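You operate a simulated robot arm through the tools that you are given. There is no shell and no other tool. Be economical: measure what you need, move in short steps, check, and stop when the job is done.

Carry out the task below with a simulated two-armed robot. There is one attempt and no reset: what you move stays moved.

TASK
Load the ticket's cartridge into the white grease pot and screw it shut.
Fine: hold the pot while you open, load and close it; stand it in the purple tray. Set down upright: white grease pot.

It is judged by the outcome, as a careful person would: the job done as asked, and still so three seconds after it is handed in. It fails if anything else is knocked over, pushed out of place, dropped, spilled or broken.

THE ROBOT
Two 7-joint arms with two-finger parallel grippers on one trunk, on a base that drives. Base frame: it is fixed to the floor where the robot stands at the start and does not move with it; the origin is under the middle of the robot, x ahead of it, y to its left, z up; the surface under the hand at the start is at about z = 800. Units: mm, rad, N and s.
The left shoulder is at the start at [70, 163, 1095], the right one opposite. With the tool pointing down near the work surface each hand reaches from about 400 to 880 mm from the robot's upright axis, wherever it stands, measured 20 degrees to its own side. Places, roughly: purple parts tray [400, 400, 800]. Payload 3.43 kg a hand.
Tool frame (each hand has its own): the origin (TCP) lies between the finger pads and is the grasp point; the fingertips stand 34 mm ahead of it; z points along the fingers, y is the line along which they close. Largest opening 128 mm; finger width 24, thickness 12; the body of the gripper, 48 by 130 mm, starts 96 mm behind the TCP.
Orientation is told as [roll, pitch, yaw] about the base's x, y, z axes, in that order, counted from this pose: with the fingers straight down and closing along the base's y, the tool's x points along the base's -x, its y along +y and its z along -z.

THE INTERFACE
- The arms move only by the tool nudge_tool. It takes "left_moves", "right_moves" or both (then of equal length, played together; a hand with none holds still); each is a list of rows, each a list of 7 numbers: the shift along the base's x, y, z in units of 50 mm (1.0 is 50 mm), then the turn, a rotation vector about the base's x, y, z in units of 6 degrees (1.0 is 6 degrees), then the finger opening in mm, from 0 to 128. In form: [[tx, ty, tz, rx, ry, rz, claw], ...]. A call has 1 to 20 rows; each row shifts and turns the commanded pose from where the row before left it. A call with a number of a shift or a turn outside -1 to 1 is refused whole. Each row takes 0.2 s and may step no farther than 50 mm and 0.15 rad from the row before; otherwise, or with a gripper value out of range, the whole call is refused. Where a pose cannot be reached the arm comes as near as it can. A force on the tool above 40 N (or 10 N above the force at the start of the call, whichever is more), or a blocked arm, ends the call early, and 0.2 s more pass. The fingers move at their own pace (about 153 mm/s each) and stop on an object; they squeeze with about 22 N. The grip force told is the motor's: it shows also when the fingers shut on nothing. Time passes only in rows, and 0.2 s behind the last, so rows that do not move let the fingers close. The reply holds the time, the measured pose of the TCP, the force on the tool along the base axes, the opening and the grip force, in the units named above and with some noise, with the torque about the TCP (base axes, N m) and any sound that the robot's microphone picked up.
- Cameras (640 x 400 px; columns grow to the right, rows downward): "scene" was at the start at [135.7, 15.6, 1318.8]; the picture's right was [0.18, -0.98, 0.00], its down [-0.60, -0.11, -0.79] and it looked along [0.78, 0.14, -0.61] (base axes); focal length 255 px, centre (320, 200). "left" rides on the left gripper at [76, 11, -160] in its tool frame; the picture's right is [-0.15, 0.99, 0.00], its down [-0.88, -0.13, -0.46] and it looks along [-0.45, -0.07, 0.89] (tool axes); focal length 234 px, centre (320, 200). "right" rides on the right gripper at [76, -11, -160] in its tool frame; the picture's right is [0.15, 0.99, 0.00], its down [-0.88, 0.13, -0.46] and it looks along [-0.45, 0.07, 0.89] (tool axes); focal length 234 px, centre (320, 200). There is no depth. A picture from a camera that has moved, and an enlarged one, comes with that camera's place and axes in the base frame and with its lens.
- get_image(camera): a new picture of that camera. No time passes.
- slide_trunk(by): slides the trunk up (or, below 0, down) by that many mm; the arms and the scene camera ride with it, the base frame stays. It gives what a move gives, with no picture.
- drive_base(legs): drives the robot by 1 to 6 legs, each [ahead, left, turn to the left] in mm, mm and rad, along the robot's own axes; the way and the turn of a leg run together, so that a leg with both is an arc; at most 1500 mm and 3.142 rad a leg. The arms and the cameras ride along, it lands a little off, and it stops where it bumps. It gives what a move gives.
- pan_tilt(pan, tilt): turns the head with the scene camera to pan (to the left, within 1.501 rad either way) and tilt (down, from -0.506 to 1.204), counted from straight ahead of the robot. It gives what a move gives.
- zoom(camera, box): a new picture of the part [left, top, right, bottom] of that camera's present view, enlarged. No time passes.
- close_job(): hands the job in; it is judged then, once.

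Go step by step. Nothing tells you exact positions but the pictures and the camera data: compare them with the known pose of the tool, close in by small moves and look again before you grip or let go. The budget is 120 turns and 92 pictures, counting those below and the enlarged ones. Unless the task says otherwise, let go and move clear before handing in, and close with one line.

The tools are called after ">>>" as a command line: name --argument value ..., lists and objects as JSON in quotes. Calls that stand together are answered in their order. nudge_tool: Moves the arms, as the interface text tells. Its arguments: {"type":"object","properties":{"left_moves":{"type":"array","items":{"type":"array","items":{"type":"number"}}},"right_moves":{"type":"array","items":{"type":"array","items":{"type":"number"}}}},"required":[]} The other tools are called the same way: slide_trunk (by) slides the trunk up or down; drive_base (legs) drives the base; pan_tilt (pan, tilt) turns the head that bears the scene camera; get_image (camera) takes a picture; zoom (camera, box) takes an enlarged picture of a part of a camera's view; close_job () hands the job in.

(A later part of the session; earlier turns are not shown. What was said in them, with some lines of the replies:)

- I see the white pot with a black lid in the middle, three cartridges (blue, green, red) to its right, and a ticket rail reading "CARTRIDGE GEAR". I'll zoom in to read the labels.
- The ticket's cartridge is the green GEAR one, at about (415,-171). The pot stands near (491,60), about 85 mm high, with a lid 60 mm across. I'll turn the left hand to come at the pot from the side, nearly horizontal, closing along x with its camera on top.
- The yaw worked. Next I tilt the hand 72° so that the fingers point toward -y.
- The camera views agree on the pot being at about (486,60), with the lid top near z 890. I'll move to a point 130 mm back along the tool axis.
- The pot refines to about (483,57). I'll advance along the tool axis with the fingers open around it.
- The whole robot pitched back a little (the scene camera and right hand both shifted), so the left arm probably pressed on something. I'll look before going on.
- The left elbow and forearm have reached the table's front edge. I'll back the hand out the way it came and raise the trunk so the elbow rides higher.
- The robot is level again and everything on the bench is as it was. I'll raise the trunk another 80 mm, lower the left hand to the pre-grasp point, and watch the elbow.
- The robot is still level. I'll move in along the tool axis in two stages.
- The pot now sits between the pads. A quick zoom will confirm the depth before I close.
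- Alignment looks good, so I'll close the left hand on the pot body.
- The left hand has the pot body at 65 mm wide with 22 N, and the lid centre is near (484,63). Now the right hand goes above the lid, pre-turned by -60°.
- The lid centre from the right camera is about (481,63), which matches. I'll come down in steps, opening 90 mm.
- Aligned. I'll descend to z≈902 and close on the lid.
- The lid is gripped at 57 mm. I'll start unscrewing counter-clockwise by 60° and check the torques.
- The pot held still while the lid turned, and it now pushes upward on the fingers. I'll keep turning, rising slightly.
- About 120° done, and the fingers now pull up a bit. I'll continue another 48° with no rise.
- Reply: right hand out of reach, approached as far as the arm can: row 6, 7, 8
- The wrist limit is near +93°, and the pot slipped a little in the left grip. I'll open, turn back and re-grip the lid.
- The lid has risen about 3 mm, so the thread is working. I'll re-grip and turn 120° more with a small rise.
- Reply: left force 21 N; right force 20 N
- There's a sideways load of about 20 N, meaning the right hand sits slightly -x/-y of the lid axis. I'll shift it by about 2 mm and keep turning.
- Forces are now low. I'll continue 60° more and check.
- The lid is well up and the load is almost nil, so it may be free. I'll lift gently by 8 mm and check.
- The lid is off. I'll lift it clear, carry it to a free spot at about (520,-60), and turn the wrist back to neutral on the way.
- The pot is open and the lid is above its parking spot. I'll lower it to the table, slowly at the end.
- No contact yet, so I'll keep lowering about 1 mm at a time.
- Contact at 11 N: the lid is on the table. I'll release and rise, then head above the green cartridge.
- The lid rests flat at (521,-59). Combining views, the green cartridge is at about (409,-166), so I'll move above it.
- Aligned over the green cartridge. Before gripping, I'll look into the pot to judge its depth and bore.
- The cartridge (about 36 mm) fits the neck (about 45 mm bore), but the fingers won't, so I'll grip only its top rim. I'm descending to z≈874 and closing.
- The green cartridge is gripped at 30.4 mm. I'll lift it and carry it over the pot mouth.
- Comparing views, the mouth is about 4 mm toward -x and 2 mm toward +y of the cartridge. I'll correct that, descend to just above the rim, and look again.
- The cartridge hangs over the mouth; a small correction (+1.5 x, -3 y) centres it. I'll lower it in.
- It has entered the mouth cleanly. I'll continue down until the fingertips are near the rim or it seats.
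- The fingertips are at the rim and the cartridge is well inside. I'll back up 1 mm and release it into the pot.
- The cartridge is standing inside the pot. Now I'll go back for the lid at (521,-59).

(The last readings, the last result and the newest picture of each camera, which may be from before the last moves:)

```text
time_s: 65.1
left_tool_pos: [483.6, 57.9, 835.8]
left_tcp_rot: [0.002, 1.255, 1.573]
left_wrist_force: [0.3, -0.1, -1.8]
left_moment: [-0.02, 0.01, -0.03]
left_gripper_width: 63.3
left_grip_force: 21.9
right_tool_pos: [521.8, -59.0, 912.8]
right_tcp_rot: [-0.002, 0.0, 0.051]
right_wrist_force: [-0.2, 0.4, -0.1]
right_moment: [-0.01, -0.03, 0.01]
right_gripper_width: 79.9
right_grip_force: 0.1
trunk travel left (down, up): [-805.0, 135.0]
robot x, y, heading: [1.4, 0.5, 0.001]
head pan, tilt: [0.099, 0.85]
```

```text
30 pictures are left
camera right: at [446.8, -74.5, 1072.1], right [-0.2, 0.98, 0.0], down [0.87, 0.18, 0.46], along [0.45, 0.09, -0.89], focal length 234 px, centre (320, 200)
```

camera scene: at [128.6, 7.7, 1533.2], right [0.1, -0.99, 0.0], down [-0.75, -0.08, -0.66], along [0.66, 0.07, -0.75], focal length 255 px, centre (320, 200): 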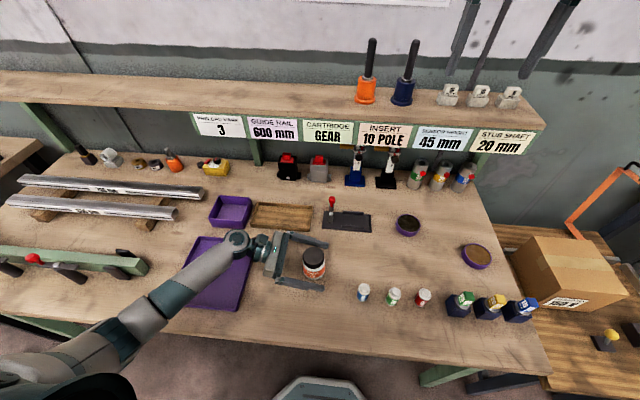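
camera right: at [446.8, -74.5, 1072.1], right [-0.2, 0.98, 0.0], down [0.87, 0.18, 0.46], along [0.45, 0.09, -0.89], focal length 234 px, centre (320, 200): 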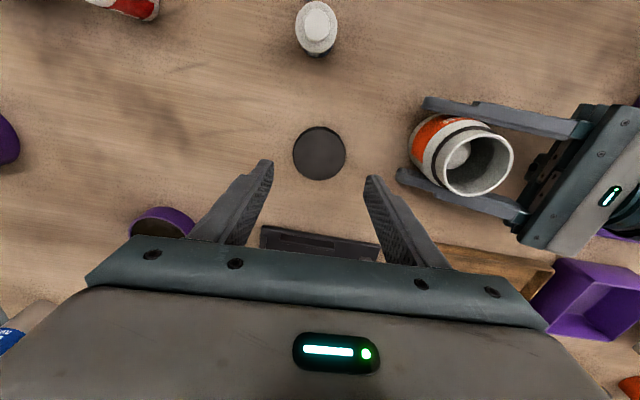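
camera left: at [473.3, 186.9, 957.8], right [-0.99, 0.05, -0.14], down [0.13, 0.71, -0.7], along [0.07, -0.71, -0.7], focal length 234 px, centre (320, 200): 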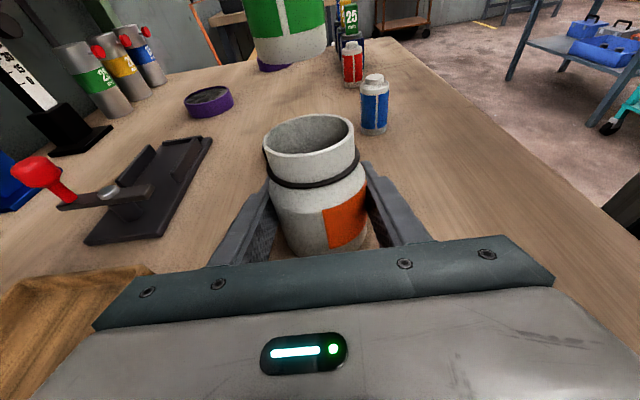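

Aligned. I'll descend, grip the lid, lift it, and carry it above the pot, turning to +85° on the way.

>>> nudge_tool --right_moves '[[0, 0, -0.7, 0, 0, 0, 80], [0, 0, -0.7, 0, 0, 0, 80], [0, 0, -0.09, 0, 0, 0, 80], [0, 0, 0, 0, 0, 0, 60], [0, 0, 0, 0, 0, 0, 50], [0, 0, 0, 0, 0, 0, 50], [0, 0, 0.5, 0, 0, 0, 50], [0, 0, 0.9, 0, 0, 0, 50], [0, 0, 0.9, 0, 0, 0, 50]]'

>>> nudge_tool --right_moves '[[-0.055, 0.18, 0, 0, 0, 1, 50], [-0.055, 0.18, 0, 0, 0, 1, 50], [-0.055, 0.18, 0, 0, 0, 1, 50], [-0.055, 0.18, 0, 0, 0, 1, 50], [-0.055, 0.18, 0, 0, 0, 1, 50], [-0.055, 0.18, 0, 0, 0, 1, 50], [-0.055, 0.18, 0, 0, 0, 1, 50], [-0.055, 0.18, 0, 0, 0, 1, 50], [-0.055, 0.18, 0, 0, 0, 1, 50], [-0.055, 0.18, 0, 0, 0, 1, 50], [-0.055, 0.18, 0, 0, 0, 1, 50], [-0.055, 0.18, 0, 0, 0, 1, 50], [-0.055, 0.18, 0, 0, 0, 1, 50], [0, 0.07, 0, 0, 0, 0, 50], [0, 0, 0, 0, 0, 0, 50]]'

>>> get_image --camera "left"

>>> zoom --camera "scene" --box '[250, 190, 378, 270]'

```text
time_s: 67.1
left_tool_pos: [483.1, 58.6, 835.6]
left_tcp_rot: [0.005, 1.257, 1.575]
left_wrist_force: [-0.9, -0.2, -1.4]
left_moment: [-0.06, -0.02, -0.01]
left_gripper_width: 63.4
left_grip_force: 21.8
right_tool_pos: [520.7, -58.3, 952.2]
right_tcp_rot: [0.0, 0.0, 0.051]
right_wrist_force: [-0.3, -0.1, -0.7]
right_moment: [0.02, -0.04, -0.01]
right_gripper_width: 56.7
right_grip_force: 22.6
trunk travel left (down, up): [-805.0, 135.0]
robot x, y, heading: [0.6, 2.5, -0.002]
head pan, tilt: [0.099, 0.85]
```

```text
time_s: 70.3
left_tool_pos: [484.7, 59.9, 834.9]
left_tcp_rot: [0.006, 1.257, 1.577]
left_wrist_force: [-0.1, -0.8, -1.5]
left_moment: [-0.02, -0.02, -0.01]
left_gripper_width: 63.1
left_grip_force: 21.6
right_tool_pos: [485.7, 60.6, 952.6]
right_tcp_rot: [-0.001, -0.001, 1.412]
right_wrist_force: [-0.3, 0.5, -0.3]
right_moment: [0.02, 0.02, -0.02]
right_gripper_width: 56.9
right_grip_force: 22.3
trunk travel left (down, up): [-805.0, 135.0]
robot x, y, heading: [1.1, -0.7, 0.002]
head pan, tilt: [0.099, 0.85]
```

```text
29 pictures are left
camera left: at [473.4, 187.7, 957.6], right [-0.99, 0.04, -0.14], down [0.13, 0.71, -0.7], along [0.07, -0.71, -0.7], focal length 234 px, centre (320, 200)
```

left: 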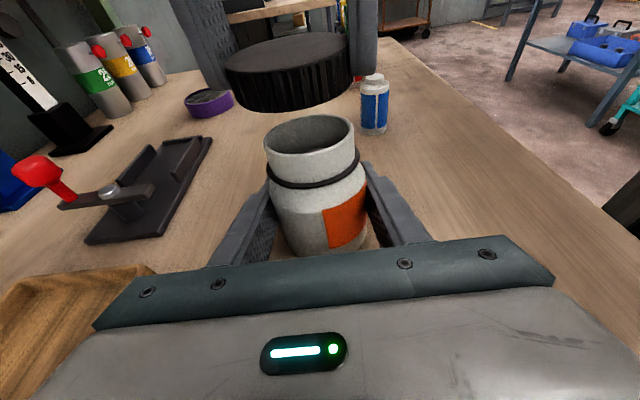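

```text
5.00 times, centred on (314, 230) of scene
camera zoom: at [128.7, 7.7, 1533.2], right [0.1, -1.0, 0.0], down [-0.75, -0.07, -0.66], along [0.66, 0.07, -0.75], focal length 1275 px, centre (350, 50)
```

zoom: 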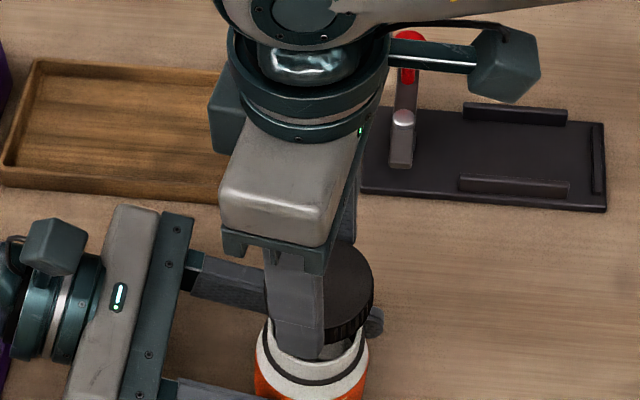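

The lid is above the pot. I'll shift 3 mm in y to match where it came off, then lower until it touches the neck.

>>> nudge_tool --right_moves '[[-0.01, 0.065, -0.3, 0, 0, 0, 50], [0, 0, -0.3, 0, 0, 0, 50], [0, 0, 0, 0, 0, 0, 50]]'

>>> zoom --camera "left" --box '[210, 50, 410, 200]'

>>> zoom --camera "scene" --box '[274, 220, 354, 270]'

```text
time_s: 71.1
left_tool_pos: [483.4, 60.0, 835.8]
left_tcp_rot: [0.001, 1.256, 1.573]
left_wrist_force: [4.9, -1.1, -9.6]
left_moment: [-0.14, -0.28, 0.03]
left_gripper_width: 63.3
left_grip_force: 22.3
right_tool_pos: [486.2, 65.5, 923.3]
right_tcp_rot: [-0.002, 0.0, 1.411]
right_wrist_force: [-3.8, -0.4, 16.8]
right_moment: [-0.15, 0.64, -0.01]
right_gripper_width: 56.9
right_grip_force: 21.8
trunk travel left (down, up): [-805.0, 135.0]
robot x, y, heading: [-0.5, -0.8, -0.004]
head pan, tilt: [0.099, 0.85]
```

```text
2.67 times, centred on (310, 125) of left
camera zoom: at [473.2, 187.8, 957.6], right [-0.99, 0.04, -0.14], down [0.13, 0.71, -0.7], along [0.07, -0.71, -0.7], focal length 624 px, centre (347, 400)
```

zoom: 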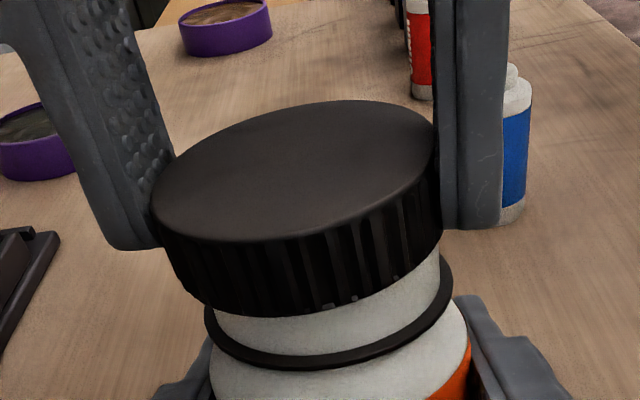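

```text
8.00 times, centred on (314, 245) of scene
camera zoom: at [128.2, 7.7, 1533.4], right [0.1, -1.0, 0.0], down [-0.75, -0.07, -0.66], along [0.66, 0.07, -0.75], focal length 2040 px, centre (368, -160)
```

zoom: 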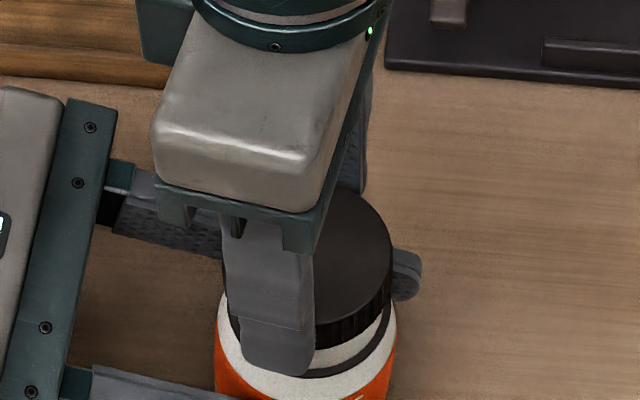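

The lid touches on its -x side, so it's slightly too far toward +x. I'll rise, shift -2.5 mm in x and -1 in y, and lower again.

>>> nudge_tool --right_moves '[[0, 0, 0.08, 0, 0, 0, 50], [-0.05, -0.02, 0, 0, 0, 0, 50], [0, 0, -0.06, 0, 0, 0, 50], [0, 0, 0, 0, 0, 0, 50]]'

```text
time_s: 72.1
left_tool_pos: [483.2, 59.4, 836.3]
left_tcp_rot: [0.007, 1.256, 1.576]
left_wrist_force: [-1.6, -1.1, -1.2]
left_moment: [0.05, -0.11, 0.02]
left_gripper_width: 63.5
left_grip_force: 22.9
right_tool_pos: [483.2, 63.0, 924.4]
right_tcp_rot: [-0.003, 0.0, 1.413]
right_wrist_force: [2.4, 0.6, -0.5]
right_moment: [0.04, -0.07, -0.03]
right_gripper_width: 56.5
right_grip_force: 22.3
trunk travel left (down, up): [-805.0, 135.0]
robot x, y, heading: [0.6, 1.9, 0.001]
head pan, tilt: [0.099, 0.85]
```

>>> nudge_tool --right_moves '[[0.01, 0, -0.03, 0, 0, 0, 50], [0, 0, -0.03, 0, 0, 0, 50], [0, 0, -0.03, 0, 0, 0, 50], [0, 0, 0, 0, 0, 0, 50]]'

```text
time_s: 73.1
left_tool_pos: [483.9, 59.7, 835.5]
left_tcp_rot: [0.006, 1.257, 1.575]
left_wrist_force: [-2.0, -0.8, -2.6]
left_moment: [0.08, -0.1, 0.04]
left_gripper_width: 63.6
left_grip_force: 22.4
right_tool_pos: [483.7, 63.1, 918.3]
right_tcp_rot: [-0.003, 0.0, 1.411]
right_wrist_force: [1.5, 1.5, 0.9]
right_moment: [0.05, -0.11, -0.05]
right_gripper_width: 56.6
right_grip_force: 22.5
trunk travel left (down, up): [-805.0, 135.0]
robot x, y, heading: [-1.8, 0.3, 0.0]
head pan, tilt: [0.099, 0.85]
```

The lid now slides over the neck. I'll lower further to find the thread contact.

>>> nudge_tool --right_moves '[[0.01, 0.01, -0.03, 0, 0, 0, 50], [0, 0, -0.03, 0, 0, 0, 50], [0, 0, 0, 0, 0, 0, 50]]'

```text
time_s: 73.9
left_tool_pos: [485.3, 59.6, 835.6]
left_tcp_rot: [0.005, 1.255, 1.575]
left_wrist_force: [0.4, -0.7, -1.3]
left_moment: [-0.01, -0.02, 0.01]
left_gripper_width: 63.2
left_grip_force: 22.5
right_tool_pos: [485.1, 61.9, 916.3]
right_tcp_rot: [-0.001, 0.0, 1.411]
right_wrist_force: [-0.2, 0.1, -0.1]
right_moment: [-0.03, 0.01, -0.02]
right_gripper_width: 56.8
right_grip_force: 21.9
trunk travel left (down, up): [-805.0, 135.0]
robot x, y, heading: [2.2, -2.6, 0.002]
head pan, tilt: [0.099, 0.85]
```

>>> nudge_tool --right_moves '[[0, 0, -0.03, 0, 0, 0, 50], [0, 0, -0.03, 0, 0, 0, 50], [0, 0, 0, 0, 0, 0, 50]]'

```text
time_s: 74.7
left_tool_pos: [484.0, 59.4, 834.7]
left_tcp_rot: [0.003, 1.255, 1.574]
left_wrist_force: [3.7, -0.6, -7.7]
left_moment: [-0.36, -0.01, 0.02]
left_gripper_width: 63.4
left_grip_force: 21.8
right_tool_pos: [484.6, 64.3, 914.2]
right_tcp_rot: [-0.003, -0.001, 1.411]
right_wrist_force: [-2.5, -0.9, 13.9]
right_moment: [0.09, 0.09, -0.01]
right_gripper_width: 56.7
right_grip_force: 22.3
trunk travel left (down, up): [-805.0, 135.0]
robot x, y, heading: [-0.1, 1.0, -0.004]
head pan, tilt: [0.099, 0.85]
```

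Contact is centred at 14 N: the lid is on the thread. I'll screw clockwise with a small downward feed.

>>> nudge_tool --right_moves '[[0, 0, -0.003, 0, 0, -1, 50], [0, 0, -0.003, 0, 0, -1, 50], [0, 0, -0.003, 0, 0, -1, 50], [0, 0, -0.003, 0, 0, -1, 50], [0, 0, -0.003, 0, 0, -1, 50], [0, 0, -0.003, 0, 0, -1, 50], [0, 0, -0.003, 0, 0, -1, 50], [0, 0, -0.003, 0, 0, -1, 50], [0, 0, -0.003, 0, 0, -1, 50], [0, 0, -0.003, 0, 0, -1, 50]]'

>>> zoom --camera "left" --box '[210, 50, 410, 270]'

```text
time_s: 76.9
left_tool_pos: [484.3, 58.4, 835.5]
left_tcp_rot: [0.005, 1.256, 1.576]
left_wrist_force: [2.1, -0.1, -8.4]
left_moment: [-0.25, -0.46, -0.02]
left_gripper_width: 63.3
left_grip_force: 22.3
right_tool_pos: [484.6, 63.0, 911.5]
right_tcp_rot: [-0.001, -0.001, 0.362]
right_wrist_force: [-2.1, -0.2, 7.4]
right_moment: [0.27, 0.63, 0.03]
right_gripper_width: 56.9
right_grip_force: 21.9
trunk travel left (down, up): [-805.0, 135.0]
robot x, y, heading: [-2.4, -3.2, 0.001]
head pan, tilt: [0.099, 0.85]
```

```text
1.82 times, centred on (310, 160) of left
camera zoom: at [473.4, 187.6, 957.6], right [-0.99, 0.04, -0.14], down [0.13, 0.71, -0.7], along [0.07, -0.71, -0.7], focal length 426 px, centre (338, 273)
```

zoom: 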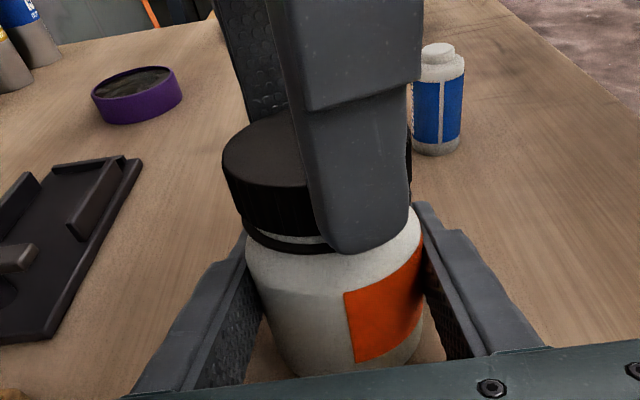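

It's threading down and the pot holds still. I'll continue another 96°.

>>> nudge_tool --right_moves '[[0, 0, -0.003, 0, 0, -1, 50], [0, 0, -0.003, 0, 0, -1, 50], [0, 0, -0.003, 0, 0, -1, 50], [0, 0, -0.003, 0, 0, -1, 50], [0, 0, -0.003, 0, 0, -1, 50], [0, 0, -0.003, 0, 0, -1, 50], [0, 0, -0.003, 0, 0, -1, 50], [0, 0, -0.003, 0, 0, -1, 50], [0, 0, -0.003, 0, 0, -1, 50], [0, 0, -0.003, 0, 0, -1, 50], [0, 0, -0.003, 0, 0, -1, 50], [0, 0, -0.003, 0, 0, -1, 50], [0, 0, -0.003, 0, 0, -1, 50], [0, 0, -0.003, 0, 0, -1, 50], [0, 0, -0.003, 0, 0, -1, 50], [0, 0, -0.003, 0, 0, -1, 50]]'

>>> zoom --camera "left" --box '[230, 90, 390, 270]'

```text
time_s: 80.3
left_tool_pos: [483.1, 60.2, 836.5]
left_tcp_rot: [0.003, 1.256, 1.576]
left_wrist_force: [5.7, 2.4, -4.1]
left_moment: [-0.35, -0.08, -0.05]
left_gripper_width: 63.2
left_grip_force: 22.0
right_tool_pos: [484.7, 64.0, 910.1]
right_tcp_rot: [-0.001, 0.001, -1.312]
right_wrist_force: [-3.2, -3.2, 5.6]
right_moment: [0.05, 0.41, -0.01]
right_gripper_width: 56.7
right_grip_force: 21.5
trunk travel left (down, up): [-805.0, 135.0]
robot x, y, heading: [-0.5, 2.9, 0.003]
head pan, tilt: [0.099, 0.85]
```

```text
2.22 times, centred on (310, 180) of left
camera zoom: at [473.4, 187.8, 957.7], right [-0.99, 0.04, -0.14], down [0.13, 0.71, -0.7], along [0.07, -0.71, -0.7], focal length 520 px, centre (342, 244)
```

zoom: 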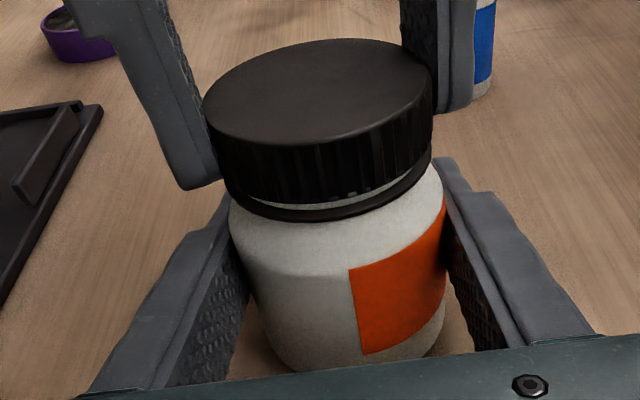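

A thin gap remains. I'll open, wind the wrist back to +81°, re-grip and keep tightening.

>>> nudge_tool --right_moves '[[0, 0, 0, 0, 0, 0, 80], [0, 0, -0.03, 0, 0, 0, 80], [0, 0, 0, 0, 0, 1, 80], [0, 0, 0, 0, 0, 1, 80], [0, 0, 0, 0, 0, 1, 80], [0, 0, 0, 0, 0, 1, 80], [0, 0, 0, 0, 0, 1, 80], [0, 0, 0, 0, 0, 1, 80], [0, 0, 0, 0, 0, 1, 80], [0, 0, 0, 0, 0, 1, 80], [0, 0, 0, 0, 0, 1, 80], [0, 0, 0, 0, 0, 1, 80], [0, 0, 0, 0, 0, 1, 80], [0, 0, 0, 0, 0, 1, 80], [0, 0, 0, 0, 0, 1, 80], [0, 0, 0, 0, 0, 1, 80], [0, 0, 0, 0, 0, 1, 80], [0, 0, 0, 0, 0, 1, 80]]'

>>> nudge_tool --right_moves '[[0, 0, 0, 0, 0, 1, 80], [0, 0, 0, 0, 0, 1, 80], [0, 0, 0, 0, 0, 1, 80], [0, 0, 0, 0, 0, 1, 80], [0, 0, 0, 0, 0, 1, 80], [0, 0, 0, 0, 0, 1, 80], [0, 0, 0, 0, 0, 1, 80], [0, 0, 0, 0, 0, 1, 80], [0, 0, 0, 0, 0, 1, 80], [0, 0, 0, 0, 0, 1, 80], [0, 0, 0, 0, 0, 0, 60], [0, 0, 0, 0, 0, 0, 50], [0, 0, 0, 0, 0, 0, 50]]'

```text
time_s: 84.1
left_tool_pos: [483.3, 58.6, 835.9]
left_tcp_rot: [0.004, 1.256, 1.575]
left_wrist_force: [0.9, 0.2, 0.8]
left_moment: [-0.03, 0.01, 0.03]
left_gripper_width: 63.4
left_grip_force: 21.8
right_tool_pos: [482.8, 63.4, 908.4]
right_tcp_rot: [-0.001, 0.002, 0.367]
right_wrist_force: [-0.2, 0.0, -0.9]
right_moment: [0.01, -0.01, 0.0]
right_gripper_width: 80.1
right_grip_force: 0.0
trunk travel left (down, up): [-805.0, 135.0]
robot x, y, heading: [-3.9, 1.2, -0.002]
head pan, tilt: [0.099, 0.85]
```

```text
time_s: 86.9
left_tool_pos: [484.2, 59.6, 836.4]
left_tcp_rot: [0.002, 1.258, 1.578]
left_wrist_force: [4.1, -1.9, -1.1]
left_moment: [0.03, 0.13, 0.0]
left_gripper_width: 63.2
left_grip_force: 22.2
right_tool_pos: [484.2, 64.1, 908.9]
right_tcp_rot: [-0.002, 0.0, 1.413]
right_wrist_force: [-3.4, 1.1, 0.0]
right_moment: [0.03, 0.1, 0.02]
right_gripper_width: 56.8
right_grip_force: 21.7
trunk travel left (down, up): [-805.0, 135.0]
robot x, y, heading: [-1.7, -0.4, 0.001]
head pan, tilt: [0.099, 0.85]
```

>>> nudge_tool --right_moves '[[0, 0, -0.003, 0, 0, -1, 50], [0, 0, -0.003, 0, 0, -1, 50], [0, 0, -0.003, 0, 0, -1, 50], [0, 0, -0.003, 0, 0, -1, 50], [0, 0, -0.003, 0, 0, -1, 50], [0, 0, -0.003, 0, 0, -1, 50], [0, 0, -0.003, 0, 0, -1, 50], [0, 0, -0.003, 0, 0, -1, 50], [0, 0, -0.003, 0, 0, -1, 50], [0, 0, -0.003, 0, 0, -1, 50], [0, 0, -0.003, 0, 0, -1, 50], [0, 0, -0.003, 0, 0, -1, 50]]'

>>> zoom --camera "left" --box '[230, 90, 390, 270]'

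```text
time_s: 89.5
left_tool_pos: [484.3, 60.4, 836.1]
left_tcp_rot: [0.004, 1.256, 1.576]
left_wrist_force: [5.9, -2.5, -2.5]
left_moment: [-0.13, -0.26, -0.03]
left_gripper_width: 63.5
left_grip_force: 21.7
right_tool_pos: [484.7, 64.4, 908.2]
right_tcp_rot: [-0.002, -0.001, 0.155]
right_wrist_force: [-5.7, 2.1, 2.4]
right_moment: [0.34, 0.61, 0.05]
right_gripper_width: 57.0
right_grip_force: 22.0
trunk travel left (down, up): [-805.0, 135.0]
robot x, y, heading: [0.9, -1.1, 0.0]
head pan, tilt: [0.099, 0.85]
```

```text
2.22 times, centred on (310, 180) of left
camera zoom: at [473.4, 187.7, 957.6], right [-0.99, 0.04, -0.14], down [0.13, 0.71, -0.7], along [0.07, -0.71, -0.7], focal length 520 px, centre (342, 244)
```

zoom: 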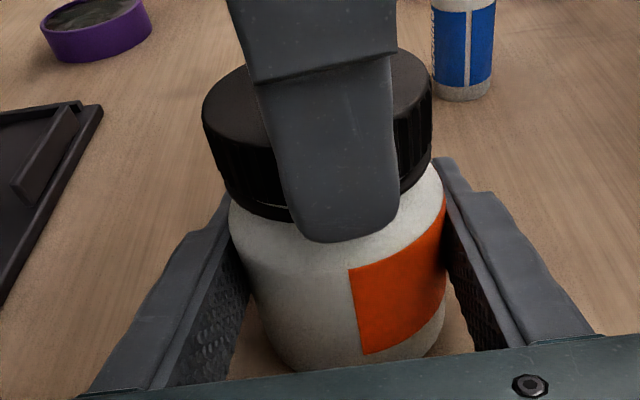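

The gap is nearly closed and torque is still low. I'll continue clockwise.

>>> nudge_tool --right_moves '[[0, 0, -0.003, 0, 0, -1, 50], [0, 0, -0.003, 0, 0, -1, 50], [0, 0, -0.003, 0, 0, -1, 50], [0, 0, -0.003, 0, 0, -1, 50], [0, 0, -0.003, 0, 0, -1, 50], [0, 0, -0.003, 0, 0, -1, 50], [0, 0, -0.003, 0, 0, -1, 50], [0, 0, -0.003, 0, 0, -1, 50], [0, 0, -0.003, 0, 0, -1, 50], [0, 0, -0.003, 0, 0, -1, 50], [0, 0, 0, 0, 0, -1, 50], [0, 0, 0, 0, 0, -1, 50], [0, 0, 0, 0, 0, -1, 50]]'

>>> zoom --camera "left" --box '[230, 90, 390, 270]'

```text
time_s: 92.3
left_tool_pos: [484.0, 58.4, 835.4]
left_tcp_rot: [0.004, 1.257, 1.574]
left_wrist_force: [0.3, -0.1, -1.4]
left_moment: [-0.13, 0.05, -0.82]
left_gripper_width: 63.8
left_grip_force: 22.3
right_tool_pos: [484.1, 64.1, 907.0]
right_tcp_rot: [-0.002, 0.0, -1.208]
right_wrist_force: [-0.1, -0.6, 0.0]
right_moment: [0.1, -0.02, 0.81]
right_gripper_width: 57.2
right_grip_force: 21.9
trunk travel left (down, up): [-805.0, 135.0]
robot x, y, heading: [-1.3, -0.3, -0.0]
head pan, tilt: [0.099, 0.85]
```

```text
2.22 times, centred on (310, 180) of left
camera zoom: at [473.3, 187.6, 957.5], right [-0.99, 0.05, -0.14], down [0.13, 0.71, -0.7], along [0.07, -0.71, -0.7], focal length 520 px, centre (342, 244)
```

zoom: 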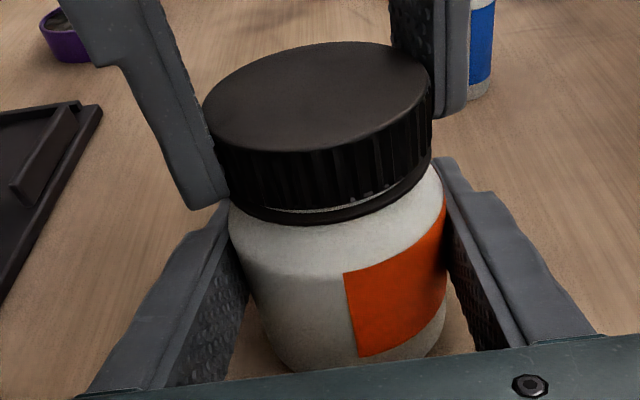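

The torque reached 0.81 N·m with the pot just starting to turn, and the lid is back at its original height, so it's screwed shut. I'll release the lid and withdraw the right hand.

>>> nudge_tool --right_moves '[[0, 0, 0, 0, 0, 0, 70], [0, 0, 0, 0, 0, 0, 84], [0, 0, 0.4, 0, 0, 0, 84], [0, 0, 0.8, 0, 0, 0, 84], [0, 0, 0.9, 0, 0, 0, 84], [0.3, -0.9, 0.1, 0, 0, 1, 84], [0.3, -0.9, 0.1, 0, 0, 1, 84], [0.3, -0.9, 0.1, 0, 0, 1, 84], [0.3, -0.9, 0.1, 0, 0, 1, 84], [0.3, -0.9, 0.1, 0, 0, 1, 84], [0, -0.9, 0.3, 0, 0, 1, 84], [0, 0, 0.3, 0, 0, 1, 84], [0, 0, 0.3, 0, 0, 1, 84]]'

>>> get_image --camera "scene"

```text
time_s: 95.1
left_tool_pos: [484.1, 60.1, 835.8]
left_tcp_rot: [0.003, 1.258, 1.575]
left_wrist_force: [-0.1, 0.8, -2.0]
left_moment: [-0.02, 0.01, -0.02]
left_gripper_width: 63.8
left_grip_force: 21.8
right_tool_pos: [559.4, -207.3, 1082.3]
right_tcp_rot: [-0.001, 0.0, -0.367]
right_wrist_force: [0.5, 0.6, 0.7]
right_moment: [0.0, 0.02, 0.05]
right_gripper_width: 84.1
right_grip_force: 0.0
trunk travel left (down, up): [-805.0, 135.0]
robot x, y, heading: [-1.3, -2.0, 0.002]
head pan, tilt: [0.099, 0.85]
```

```text
21 pictures are left
camera scene: at [128.4, 7.7, 1533.2], right [0.1, -1.0, 0.0], down [-0.75, -0.07, -0.66], along [0.66, 0.07, -0.75], focal length 255 px, centre (320, 200)
```

scene: 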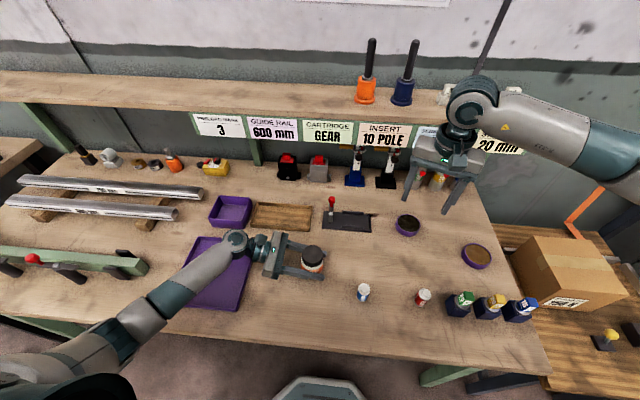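

Right hand is clear. The left wrist carries about 2 N, so the pot may hang slightly off the table; I'll lower it gently to touch before letting go.

>>> nudge_tool --left_moves '[[0, 0, -0.02, 0, 0, 0, 50], [0, 0, -0.02, 0, 0, 0, 50], [0, 0, 0, 0, 0, 0, 50]]'

```text
time_s: 95.9
left_tool_pos: [483.6, 58.7, 836.2]
left_tcp_rot: [-0.003, 1.258, 1.569]
left_wrist_force: [-0.2, 0.8, 11.3]
left_moment: [-0.18, 0.0, -0.06]
left_gripper_width: 63.8
left_grip_force: 21.7
right_tool_pos: [557.6, -206.9, 1082.4]
right_tcp_rot: [-0.003, 0.0, -0.369]
right_wrist_force: [-0.5, 0.5, 0.3]
right_moment: [0.0, -0.03, -0.01]
right_gripper_width: 83.7
right_grip_force: 0.1
trunk travel left (down, up): [-805.0, 135.0]
robot x, y, heading: [0.8, -1.5, -0.003]
head pan, tilt: [0.099, 0.85]
```

The pot is firmly on the table. I'll open and back out along the tool axis, then rise.

>>> nudge_tool --left_moves '[[0, 0, 0.02, 0, 0, 0, 70], [0, 0, 0, 0, 0, 0, 100], [0, 0, 0, 0, 0, 0, 110], [0, 0.4, 0.13, 0, 0, 0, 110], [0, 0.7, 0.23, 0, 0, 0, 110], [0, 0.8, 0.26, 0, 0, 0, 110], [0, 0.8, 0.4, 0, 0, 0, 110], [0, 0, 0.9, 0, 0, 0, 110], [0, 0, 0.9, 0, 0, 0, 110], [0, 0, 0.9, 0, 0, 0, 110]]'

>>> nudge_tool --left_moves '[[0, 0, 0, 1, 0, 0, 110], [0, 0, 0, 1, 0, 0, 110], [0, 0, 0, 1, 0, 0, 110], [0, 0, 0, 1, 0, 0, 110], [0, 0, 0, 1, 0, 0, 110], [0, 0, 0, 1, 0, 0, 110], [0, 0, 0, 1, 0, 0, 110], [0, 0, 0, 1, 0, 0, 110], [0, 0, 0, 1, 0, 0, 110], [0, 0, 0, 1, 0, 0, 110], [0, 0, 0, 1, 0, 0, 110], [0, 0, 0, 1, 0, 0, 110]]'

>>> get_image --camera "left"

>>> get_image --camera "scene"

```text
time_s: 98.1
left_tool_pos: [484.1, 193.5, 1020.8]
left_tcp_rot: [0.004, 1.257, 1.575]
left_wrist_force: [-0.5, 0.5, 0.5]
left_moment: [-0.05, -0.01, 0.02]
left_gripper_width: 110.1
left_grip_force: 0.0
right_tool_pos: [557.6, -207.1, 1081.3]
right_tcp_rot: [-0.002, 0.0, -0.369]
right_wrist_force: [0.1, 0.2, 0.3]
right_moment: [0.0, 0.02, 0.02]
right_gripper_width: 84.1
right_grip_force: 0.1
trunk travel left (down, up): [-805.0, 135.0]
robot x, y, heading: [-0.7, 0.7, -0.004]
head pan, tilt: [0.099, 0.85]
```

```text
time_s: 100.7
left_tool_pos: [484.7, 193.6, 1020.9]
left_tcp_rot: [0.002, -0.004, 1.572]
left_wrist_force: [0.1, -0.4, 0.1]
left_moment: [0.0, 0.01, 0.02]
left_gripper_width: 110.0
left_grip_force: 0.1
right_tool_pos: [559.2, -207.6, 1080.7]
right_tcp_rot: [-0.001, 0.001, -0.369]
right_wrist_force: [-0.1, 0.3, 0.0]
right_moment: [0.0, 0.0, 0.0]
right_gripper_width: 84.1
right_grip_force: 0.0
trunk travel left (down, up): [-805.0, 135.0]
robot x, y, heading: [1.6, 1.2, -0.006]
head pan, tilt: [0.099, 0.85]
```

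```text
20 pictures are left
camera left: at [473.9, 117.6, 1180.2], right [-0.99, 0.14, 0.0], down [0.13, 0.88, 0.46], along [0.07, 0.45, -0.89], focal length 234 px, centre (320, 200)
```

left: 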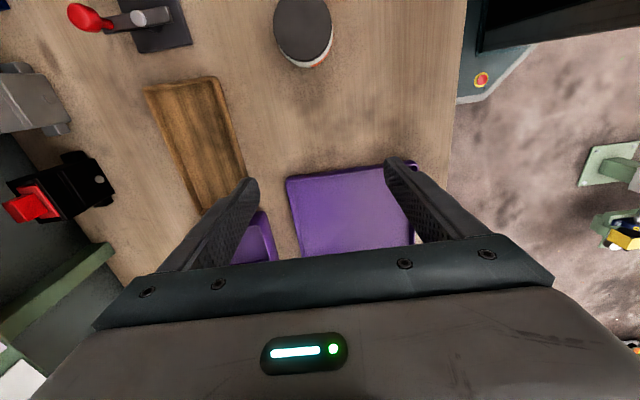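

```text
19 pictures are left
camera scene: at [129.1, 6.5, 1533.2], right [0.1, -0.99, 0.0], down [-0.75, -0.07, -0.66], along [0.66, 0.07, -0.75], focal length 255 px, centre (320, 200)
```

scene: 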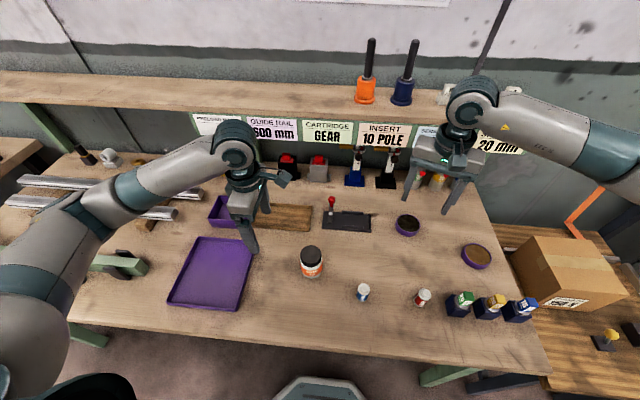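

The pot stands upright and closed. The tray spans about x 345–570 and y 265–450. I'll move the left hand, pointing down, over the pot.

>>> nudge_tool --left_moves '[[0, -0.86, 0, 0, 0, 0, 110], [0, -0.86, 0, 0, 0, 0, 110], [0, -0.86, 0, 0, 0, 0, 110], [0, 0, -0.8, 0, 0, 0, 110], [0, 0, 0, 0, 0, 0, 110]]'

>>> get_image --camera "left"

>>> zoom --camera "scene" --box '[250, 190, 378, 290]'

```text
time_s: 101.9
left_tool_pos: [492.4, 67.8, 976.7]
left_tcp_rot: [0.001, 0.001, 1.573]
left_wrist_force: [-0.1, -0.4, 0.6]
left_moment: [0.06, -0.02, 0.02]
left_gripper_width: 110.3
left_grip_force: 0.0
left hand out of reach, approached as far as the arm can: row 3
right_tool_pos: [558.7, -206.1, 1081.4]
right_tcp_rot: [-0.001, 0.001, -0.368]
right_wrist_force: [-0.4, 0.2, -0.1]
right_moment: [0.01, -0.02, 0.0]
right_gripper_width: 84.0
right_grip_force: 0.1
trunk travel left (down, up): [-805.0, 135.0]
robot x, y, heading: [1.3, -4.5, -0.004]
head pan, tilt: [0.099, 0.85]
```

```text
18 pictures are left
camera left: at [482.3, -8.0, 1135.6], right [-0.99, 0.15, 0.0], down [0.13, 0.88, 0.46], along [0.07, 0.45, -0.89], focal length 234 px, centre (320, 200)
```

left: 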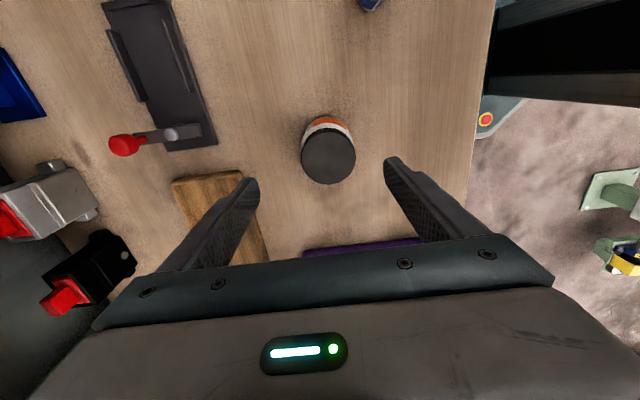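

```text
4.00 times, centred on (314, 240) of scene
camera zoom: at [128.3, 7.3, 1533.3], right [0.1, -1.0, 0.0], down [-0.75, -0.07, -0.66], along [0.66, 0.07, -0.75], focal length 1020 px, centre (344, 40)
```

zoom: 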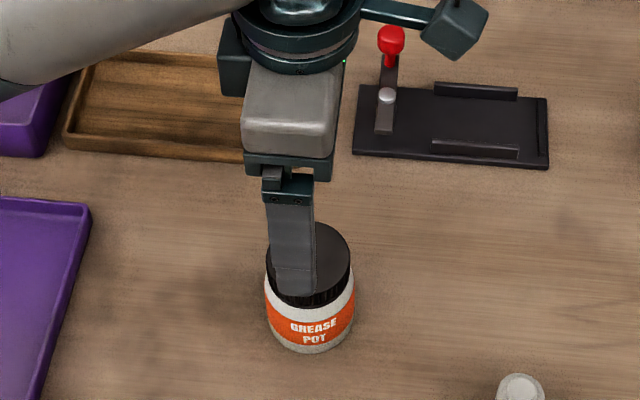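

That's near the left arm's reach limit at this yaw. I'll turn the hand back 48° to ease it and re-centre over the pot at about (484,65).

>>> nudge_tool --left_moves '[[0, 0, 0, 0, 0, -1, 110], [0, 0, 0, 0, 0, -1, 110], [0, 0, 0, 0, 0, -1, 110], [0, 0, 0, 0, 0, -1, 110], [0, 0, 0, 0, 0, -1, 110], [0, 0, 0, 0, 0, -1, 110], [0, 0, 0, 0, 0, -1, 110], [0, 0, 0, 0, 0, -1, 110], [0, 0, 0, 0, 0, 0, 110]]'

```text
time_s: 103.9
left_tool_pos: [493.6, 67.9, 976.3]
left_tcp_rot: [0.001, 0.001, 0.734]
left_wrist_force: [0.3, 1.3, -0.2]
left_moment: [0.0, 0.01, 0.03]
left_gripper_width: 109.9
left_grip_force: 0.1
right_tool_pos: [557.6, -205.8, 1080.4]
right_tcp_rot: [-0.002, -0.001, -0.37]
right_wrist_force: [0.5, 0.4, 0.1]
right_moment: [0.01, -0.04, 0.02]
right_gripper_width: 83.8
right_grip_force: 0.1
trunk travel left (down, up): [-805.0, 135.0]
robot x, y, heading: [-0.8, -0.4, -0.002]
head pan, tilt: [0.099, 0.85]
```

>>> nudge_tool --left_moves '[[-0.18, -0.05, 0, 0, 0, 0, 110], [0, 0, -0.4, 0, 0, 0, 110], [0, 0, 0, 0, 0, 0, 110]]'

>>> get_image --camera "left"

```text
time_s: 104.7
left_tool_pos: [484.4, 65.9, 954.2]
left_tcp_rot: [0.001, 0.0, 0.735]
left_wrist_force: [-0.6, 0.0, -0.1]
left_moment: [-0.01, 0.01, -0.04]
left_gripper_width: 110.0
left_grip_force: 0.1
right_tool_pos: [557.9, -206.4, 1080.9]
right_tcp_rot: [-0.002, 0.0, -0.368]
right_wrist_force: [0.2, 0.0, -0.7]
right_moment: [-0.01, 0.0, -0.02]
right_gripper_width: 83.9
right_grip_force: 0.1
trunk travel left (down, up): [-805.0, 135.0]
robot x, y, heading: [-3.1, -2.8, 0.004]
head pan, tilt: [0.099, 0.85]
```

```text
16 pictures are left
camera left: at [421.6, 23.5, 1114.8], right [-0.55, 0.83, 0.0], down [0.74, 0.49, 0.46], along [0.38, 0.25, -0.89], focal length 234 px, centre (320, 200)
```

left: 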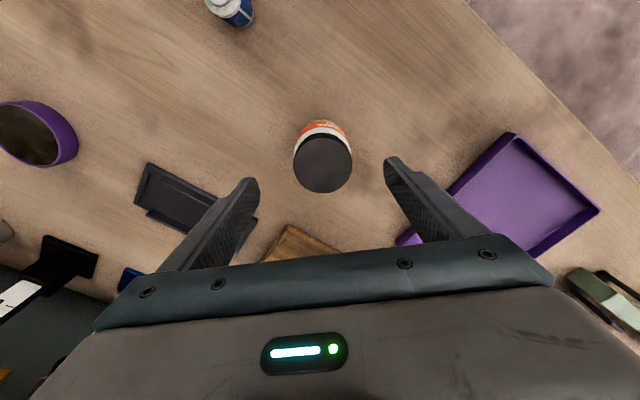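

Centred over the pot. I'll lower around it and grip the body.

>>> nudge_tool --left_moves '[[-0.03, 0, -0.75, 0, 0, 0, 110], [0, 0, -0.7, 0, 0, 0, 110], [0, 0, -0.5, 0, 0, 0, 110], [0, 0, -0.25, 0, 0, 0, 110], [0, 0, 0, 0, 0, 0, 80], [0, 0, 0, 0, 0, 0, 55], [0, 0, 0, 0, 0, 0, 50], [0, 0, 0, 0, 0, 0, 50]]'

>>> zoom --camera "scene" --box '[250, 190, 378, 290]'

```text
time_s: 106.5
left_tool_pos: [483.5, 66.6, 845.1]
left_tcp_rot: [0.001, -0.002, 0.735]
left_wrist_force: [0.2, 0.3, 0.0]
left_moment: [-0.03, -0.01, -0.01]
left_gripper_width: 65.4
left_grip_force: 22.0
right_tool_pos: [557.5, -206.4, 1079.9]
right_tcp_rot: [-0.002, 0.0, -0.368]
right_wrist_force: [-0.3, 0.1, 0.1]
right_moment: [0.0, -0.01, -0.01]
right_gripper_width: 83.7
right_grip_force: 0.0
trunk travel left (down, up): [-805.0, 135.0]
robot x, y, heading: [0.7, 1.1, 0.003]
head pan, tilt: [0.099, 0.85]
```

```text
4.00 times, centred on (314, 240) of scene
camera zoom: at [128.7, 7.6, 1533.2], right [0.1, -1.0, 0.0], down [-0.75, -0.07, -0.66], along [0.66, 0.07, -0.75], focal length 1020 px, centre (344, 40)
```

zoom: 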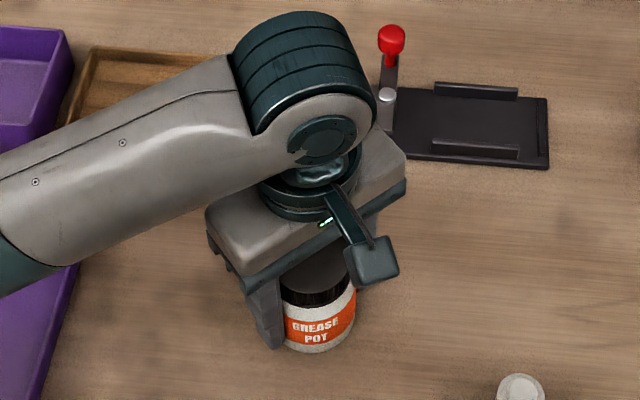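

Gripped squarely at 65.4 mm. I'll lift 80 mm and carry it over the tray centre.

>>> nudge_tool --left_moves '[[0, 0, 0.4, 0, 0, 0, 50], [0, 0, 0.6, 0, 0, 0, 50], [0, 0, 0.6, 0, 0, 0, 50], [-0.08, 0.6, 0, 0, 0, 0, 50], [-0.08, 0.6, 0, 0, 0, 0, 50], [-0.08, 0.6, 0, 0, 0, 0, 50], [-0.08, 0.6, 0, 0, 0, 0, 50], [-0.08, 0.6, 0, 0, 0, 0, 50], [-0.08, 0.6, 0, 0, 0, 0, 50], [-0.08, 0.6, 0, 0, 0, 0, 50], [-0.08, 0.6, 0, 0, 0, 0, 50], [-0.08, 0.6, 0, 0, 0, 0, 50], [0, 0, 0, 0, 0, 0, 50]]'

>>> get_image --camera "left"

>>> get_image --camera "scene"

```text
time_s: 109.3
left_tool_pos: [447.2, 335.2, 924.9]
left_tcp_rot: [-0.001, -0.001, 0.732]
left_wrist_force: [0.4, 0.4, -0.9]
left_moment: [0.04, -0.03, -0.01]
left_gripper_width: 65.5
left_grip_force: 22.4
right_tool_pos: [559.1, -207.0, 1081.4]
right_tcp_rot: [0.0, 0.0, -0.366]
right_wrist_force: [0.3, -0.1, -0.3]
right_moment: [-0.01, 0.0, 0.03]
right_gripper_width: 83.7
right_grip_force: 0.0
trunk travel left (down, up): [-805.0, 135.0]
robot x, y, heading: [-1.9, -0.9, -0.003]
head pan, tilt: [0.099, 0.85]
```

```text
14 pictures are left
camera left: at [384.1, 293.5, 1085.6], right [-0.55, 0.83, 0.0], down [0.74, 0.49, 0.46], along [0.38, 0.25, -0.89], focal length 234 px, centre (320, 200)
```

left: 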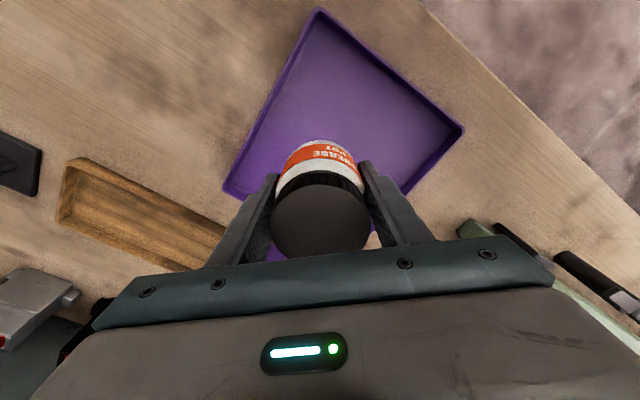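

```text
13 pictures are left
camera scene: at [129.2, 7.1, 1533.2], right [0.1, -1.0, 0.0], down [-0.75, -0.07, -0.66], along [0.66, 0.07, -0.75], focal length 255 px, centre (320, 200)
```

scene: 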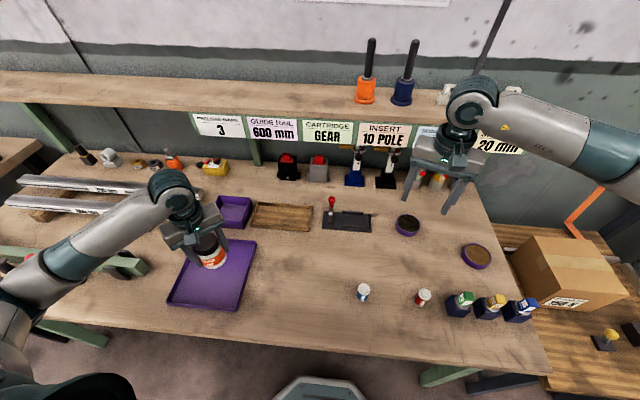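

The tray's centre is about (447,357). I'll shift +20 mm in y and lower to just above the floor.

>>> nudge_tool --left_moves '[[0, 0.4, -0.3, 0, 0, 0, 50], [0, 0, -0.6, 0, 0, 0, 50], [0, 0, -0.5, 0, 0, 0, 50], [0, 0, 0, 0, 0, 0, 50]]'

>>> nudge_tool --left_moves '[[0, 0, -0.04, 0, 0, 0, 50], [0, 0, -0.03, 0, 0, 0, 50], [0, 0, 0, 0, 0, 0, 50]]'

```text
time_s: 110.3
left_tool_pos: [446.6, 356.2, 854.1]
left_tcp_rot: [0.0, 0.001, 0.735]
left_wrist_force: [0.2, 0.0, -1.6]
left_moment: [0.01, 0.01, -0.02]
left_gripper_width: 65.6
left_grip_force: 21.8
right_tool_pos: [558.2, -206.2, 1081.1]
right_tcp_rot: [-0.001, -0.001, -0.368]
right_wrist_force: [-0.1, 0.4, 0.8]
right_moment: [0.01, 0.0, 0.02]
right_gripper_width: 84.1
right_grip_force: 0.0
trunk travel left (down, up): [-805.0, 135.0]
robot x, y, heading: [0.0, -0.6, -0.002]
head pan, tilt: [0.099, 0.85]
```

```text
time_s: 111.1
left_tool_pos: [448.3, 355.9, 850.3]
left_tcp_rot: [-0.001, 0.0, 0.736]
left_wrist_force: [-0.2, 0.6, -2.4]
left_moment: [0.02, 0.01, 0.02]
left_gripper_width: 66.1
left_grip_force: 22.0
right_tool_pos: [558.7, -205.6, 1080.8]
right_tcp_rot: [-0.003, 0.0, -0.369]
right_wrist_force: [-0.2, 0.0, -0.3]
right_moment: [-0.04, 0.02, 0.0]
right_gripper_width: 83.9
right_grip_force: 0.0
trunk travel left (down, up): [-805.0, 135.0]
robot x, y, heading: [0.0, 3.6, 0.001]
head pan, tilt: [0.099, 0.85]
```

No contact yet, so I'll lower a millimetre at a time.

>>> nudge_tool --left_moves '[[0, 0, -0.02, 0, 0, 0, 50], [0, 0, -0.02, 0, 0, 0, 50], [0, 0, 0, 0, 0, 0, 50]]'

```text
time_s: 111.9
left_tool_pos: [448.2, 355.9, 848.7]
left_tcp_rot: [0.0, 0.0, 0.734]
left_wrist_force: [-0.2, 0.2, 1.3]
left_moment: [-0.03, -0.04, 0.01]
left_gripper_width: 65.5
left_grip_force: 22.1
right_tool_pos: [558.2, -207.6, 1081.1]
right_tcp_rot: [-0.001, -0.001, -0.368]
right_wrist_force: [0.6, 0.5, 0.1]
right_moment: [-0.01, 0.05, -0.02]
right_gripper_width: 84.3
right_grip_force: 0.1
trunk travel left (down, up): [-805.0, 135.0]
robot x, y, heading: [-1.6, -0.6, -0.005]
head pan, tilt: [0.099, 0.85]
```

>>> nudge_tool --left_moves '[[0, 0, -0.02, 0, 0, 0, 50], [0, 0, 0, 0, 0, 0, 50]]'

```text
time_s: 112.5
left_tool_pos: [447.2, 355.9, 849.1]
left_tcp_rot: [-0.003, -0.002, 0.735]
left_wrist_force: [2.0, 1.4, 9.2]
left_moment: [-0.11, -0.19, 0.01]
left_gripper_width: 65.7
left_grip_force: 22.0
right_tool_pos: [557.2, -207.6, 1081.9]
right_tcp_rot: [-0.002, -0.002, -0.368]
right_wrist_force: [0.1, -0.7, 0.3]
right_moment: [0.01, -0.01, -0.03]
right_gripper_width: 83.7
right_grip_force: 0.1
trunk travel left (down, up): [-805.0, 135.0]
robot x, y, heading: [-0.5, 1.3, 0.0]
head pan, tilt: [0.099, 0.85]
```

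The pot rests on the tray floor. I'll open evenly and go straight up.

>>> nudge_tool --left_moves '[[0, 0, 0.02, 0, 0, 0, 75], [0, 0, 0, 0, 0, 0, 100], [0, 0, 0, 0, 0, 0, 104], [0, 0, 0.4, 0, 0, 0, 104], [0, 0, 0.8, 0, 0, 0, 104], [0, 0, 0.9, 0, 0, 0, 104], [0, 0, 0.9, 0, 0, 0, 104], [0.8, 0, 0.5, 0, 0, 0, 104], [0.8, 0, 0.5, 0, 0, 0, 104], [0.8, 0, 0, 0, 0, 0, 104]]'

>>> pan_tilt --pan 0.4 --tilt 0.85

>>> get_image --camera "scene"

>>> zoom --camera "left" --box '[180, 0, 460, 180]'

```text
time_s: 114.7
left_tool_pos: [567.2, 355.9, 1048.9]
left_tcp_rot: [0.002, 0.001, 0.734]
left_wrist_force: [0.0, 0.1, 0.6]
left_moment: [0.0, 0.01, 0.02]
left_gripper_width: 103.9
left_grip_force: 0.1
right_tool_pos: [558.5, -206.0, 1080.6]
right_tcp_rot: [0.0, 0.001, -0.368]
right_wrist_force: [0.4, 0.2, -0.2]
right_moment: [-0.03, 0.04, 0.0]
right_gripper_width: 84.0
right_grip_force: 0.0
trunk travel left (down, up): [-805.0, 135.0]
robot x, y, heading: [-3.0, 0.7, 0.003]
head pan, tilt: [0.099, 0.85]
```

```text
time_s: 115.5
left_tool_pos: [565.8, 357.0, 1049.6]
left_tcp_rot: [-0.001, -0.002, 0.733]
left_wrist_force: [0.4, 0.1, 0.5]
left_moment: [0.0, -0.01, 0.01]
left_gripper_width: 104.0
left_grip_force: 0.1
right_tool_pos: [557.1, -207.4, 1080.9]
right_tcp_rot: [0.0, 0.0, -0.369]
right_wrist_force: [0.1, 0.4, -0.3]
right_moment: [-0.02, -0.03, 0.03]
right_gripper_width: 83.8
right_grip_force: 0.1
trunk travel left (down, up): [-805.0, 135.0]
robot x, y, heading: [-1.3, 0.5, -0.005]
head pan, tilt: [0.4, 0.85]
```

```text
12 pictures are left
camera scene: at [122.5, 30.4, 1533.2], right [0.39, -0.92, 0.0], down [-0.69, -0.29, -0.66], along [0.61, 0.26, -0.75], focal length 255 px, centre (320, 200)
```

scene: 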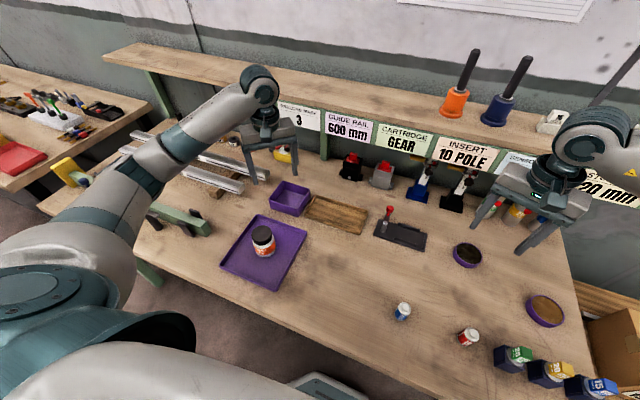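

```text
2.22 times, centred on (320, 90) of left
camera zoom: at [503.0, 313.9, 1209.1], right [-0.55, 0.83, 0.0], down [0.74, 0.49, 0.46], along [0.38, 0.25, -0.89], focal length 520 px, centre (320, 444)
```

zoom: 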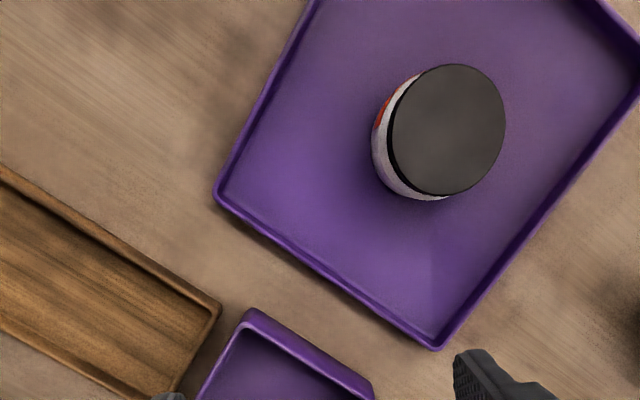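

The pot stands upright in the tray with its lid on. One last zoom will confirm that the lid sits level.

>>> zoom --camera "scene" --box '[239, 215, 287, 265]'

```text
8.00 times, centred on (263, 240) of scene
camera zoom: at [122.5, 30.4, 1533.2], right [0.39, -0.92, 0.0], down [-0.69, -0.29, -0.66], along [0.61, 0.26, -0.75], focal length 2040 px, centre (776, -120)
```

zoom: 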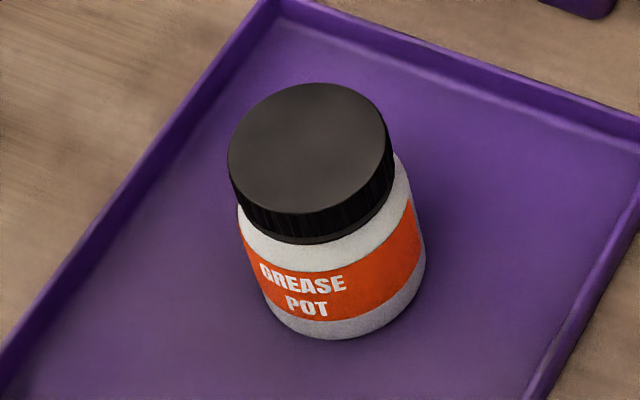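

The lid sits level and tight, the pot is upright in the purple tray, and both hands are clear, so I'm handing in.

>>> close_job

```text
The job is handed in.
```

The GEAR cartridge is in the white grease pot, the lid is screwed shut, and the pot stands upright in the purple tray. I handed the job in, but the reply gave no verdict.
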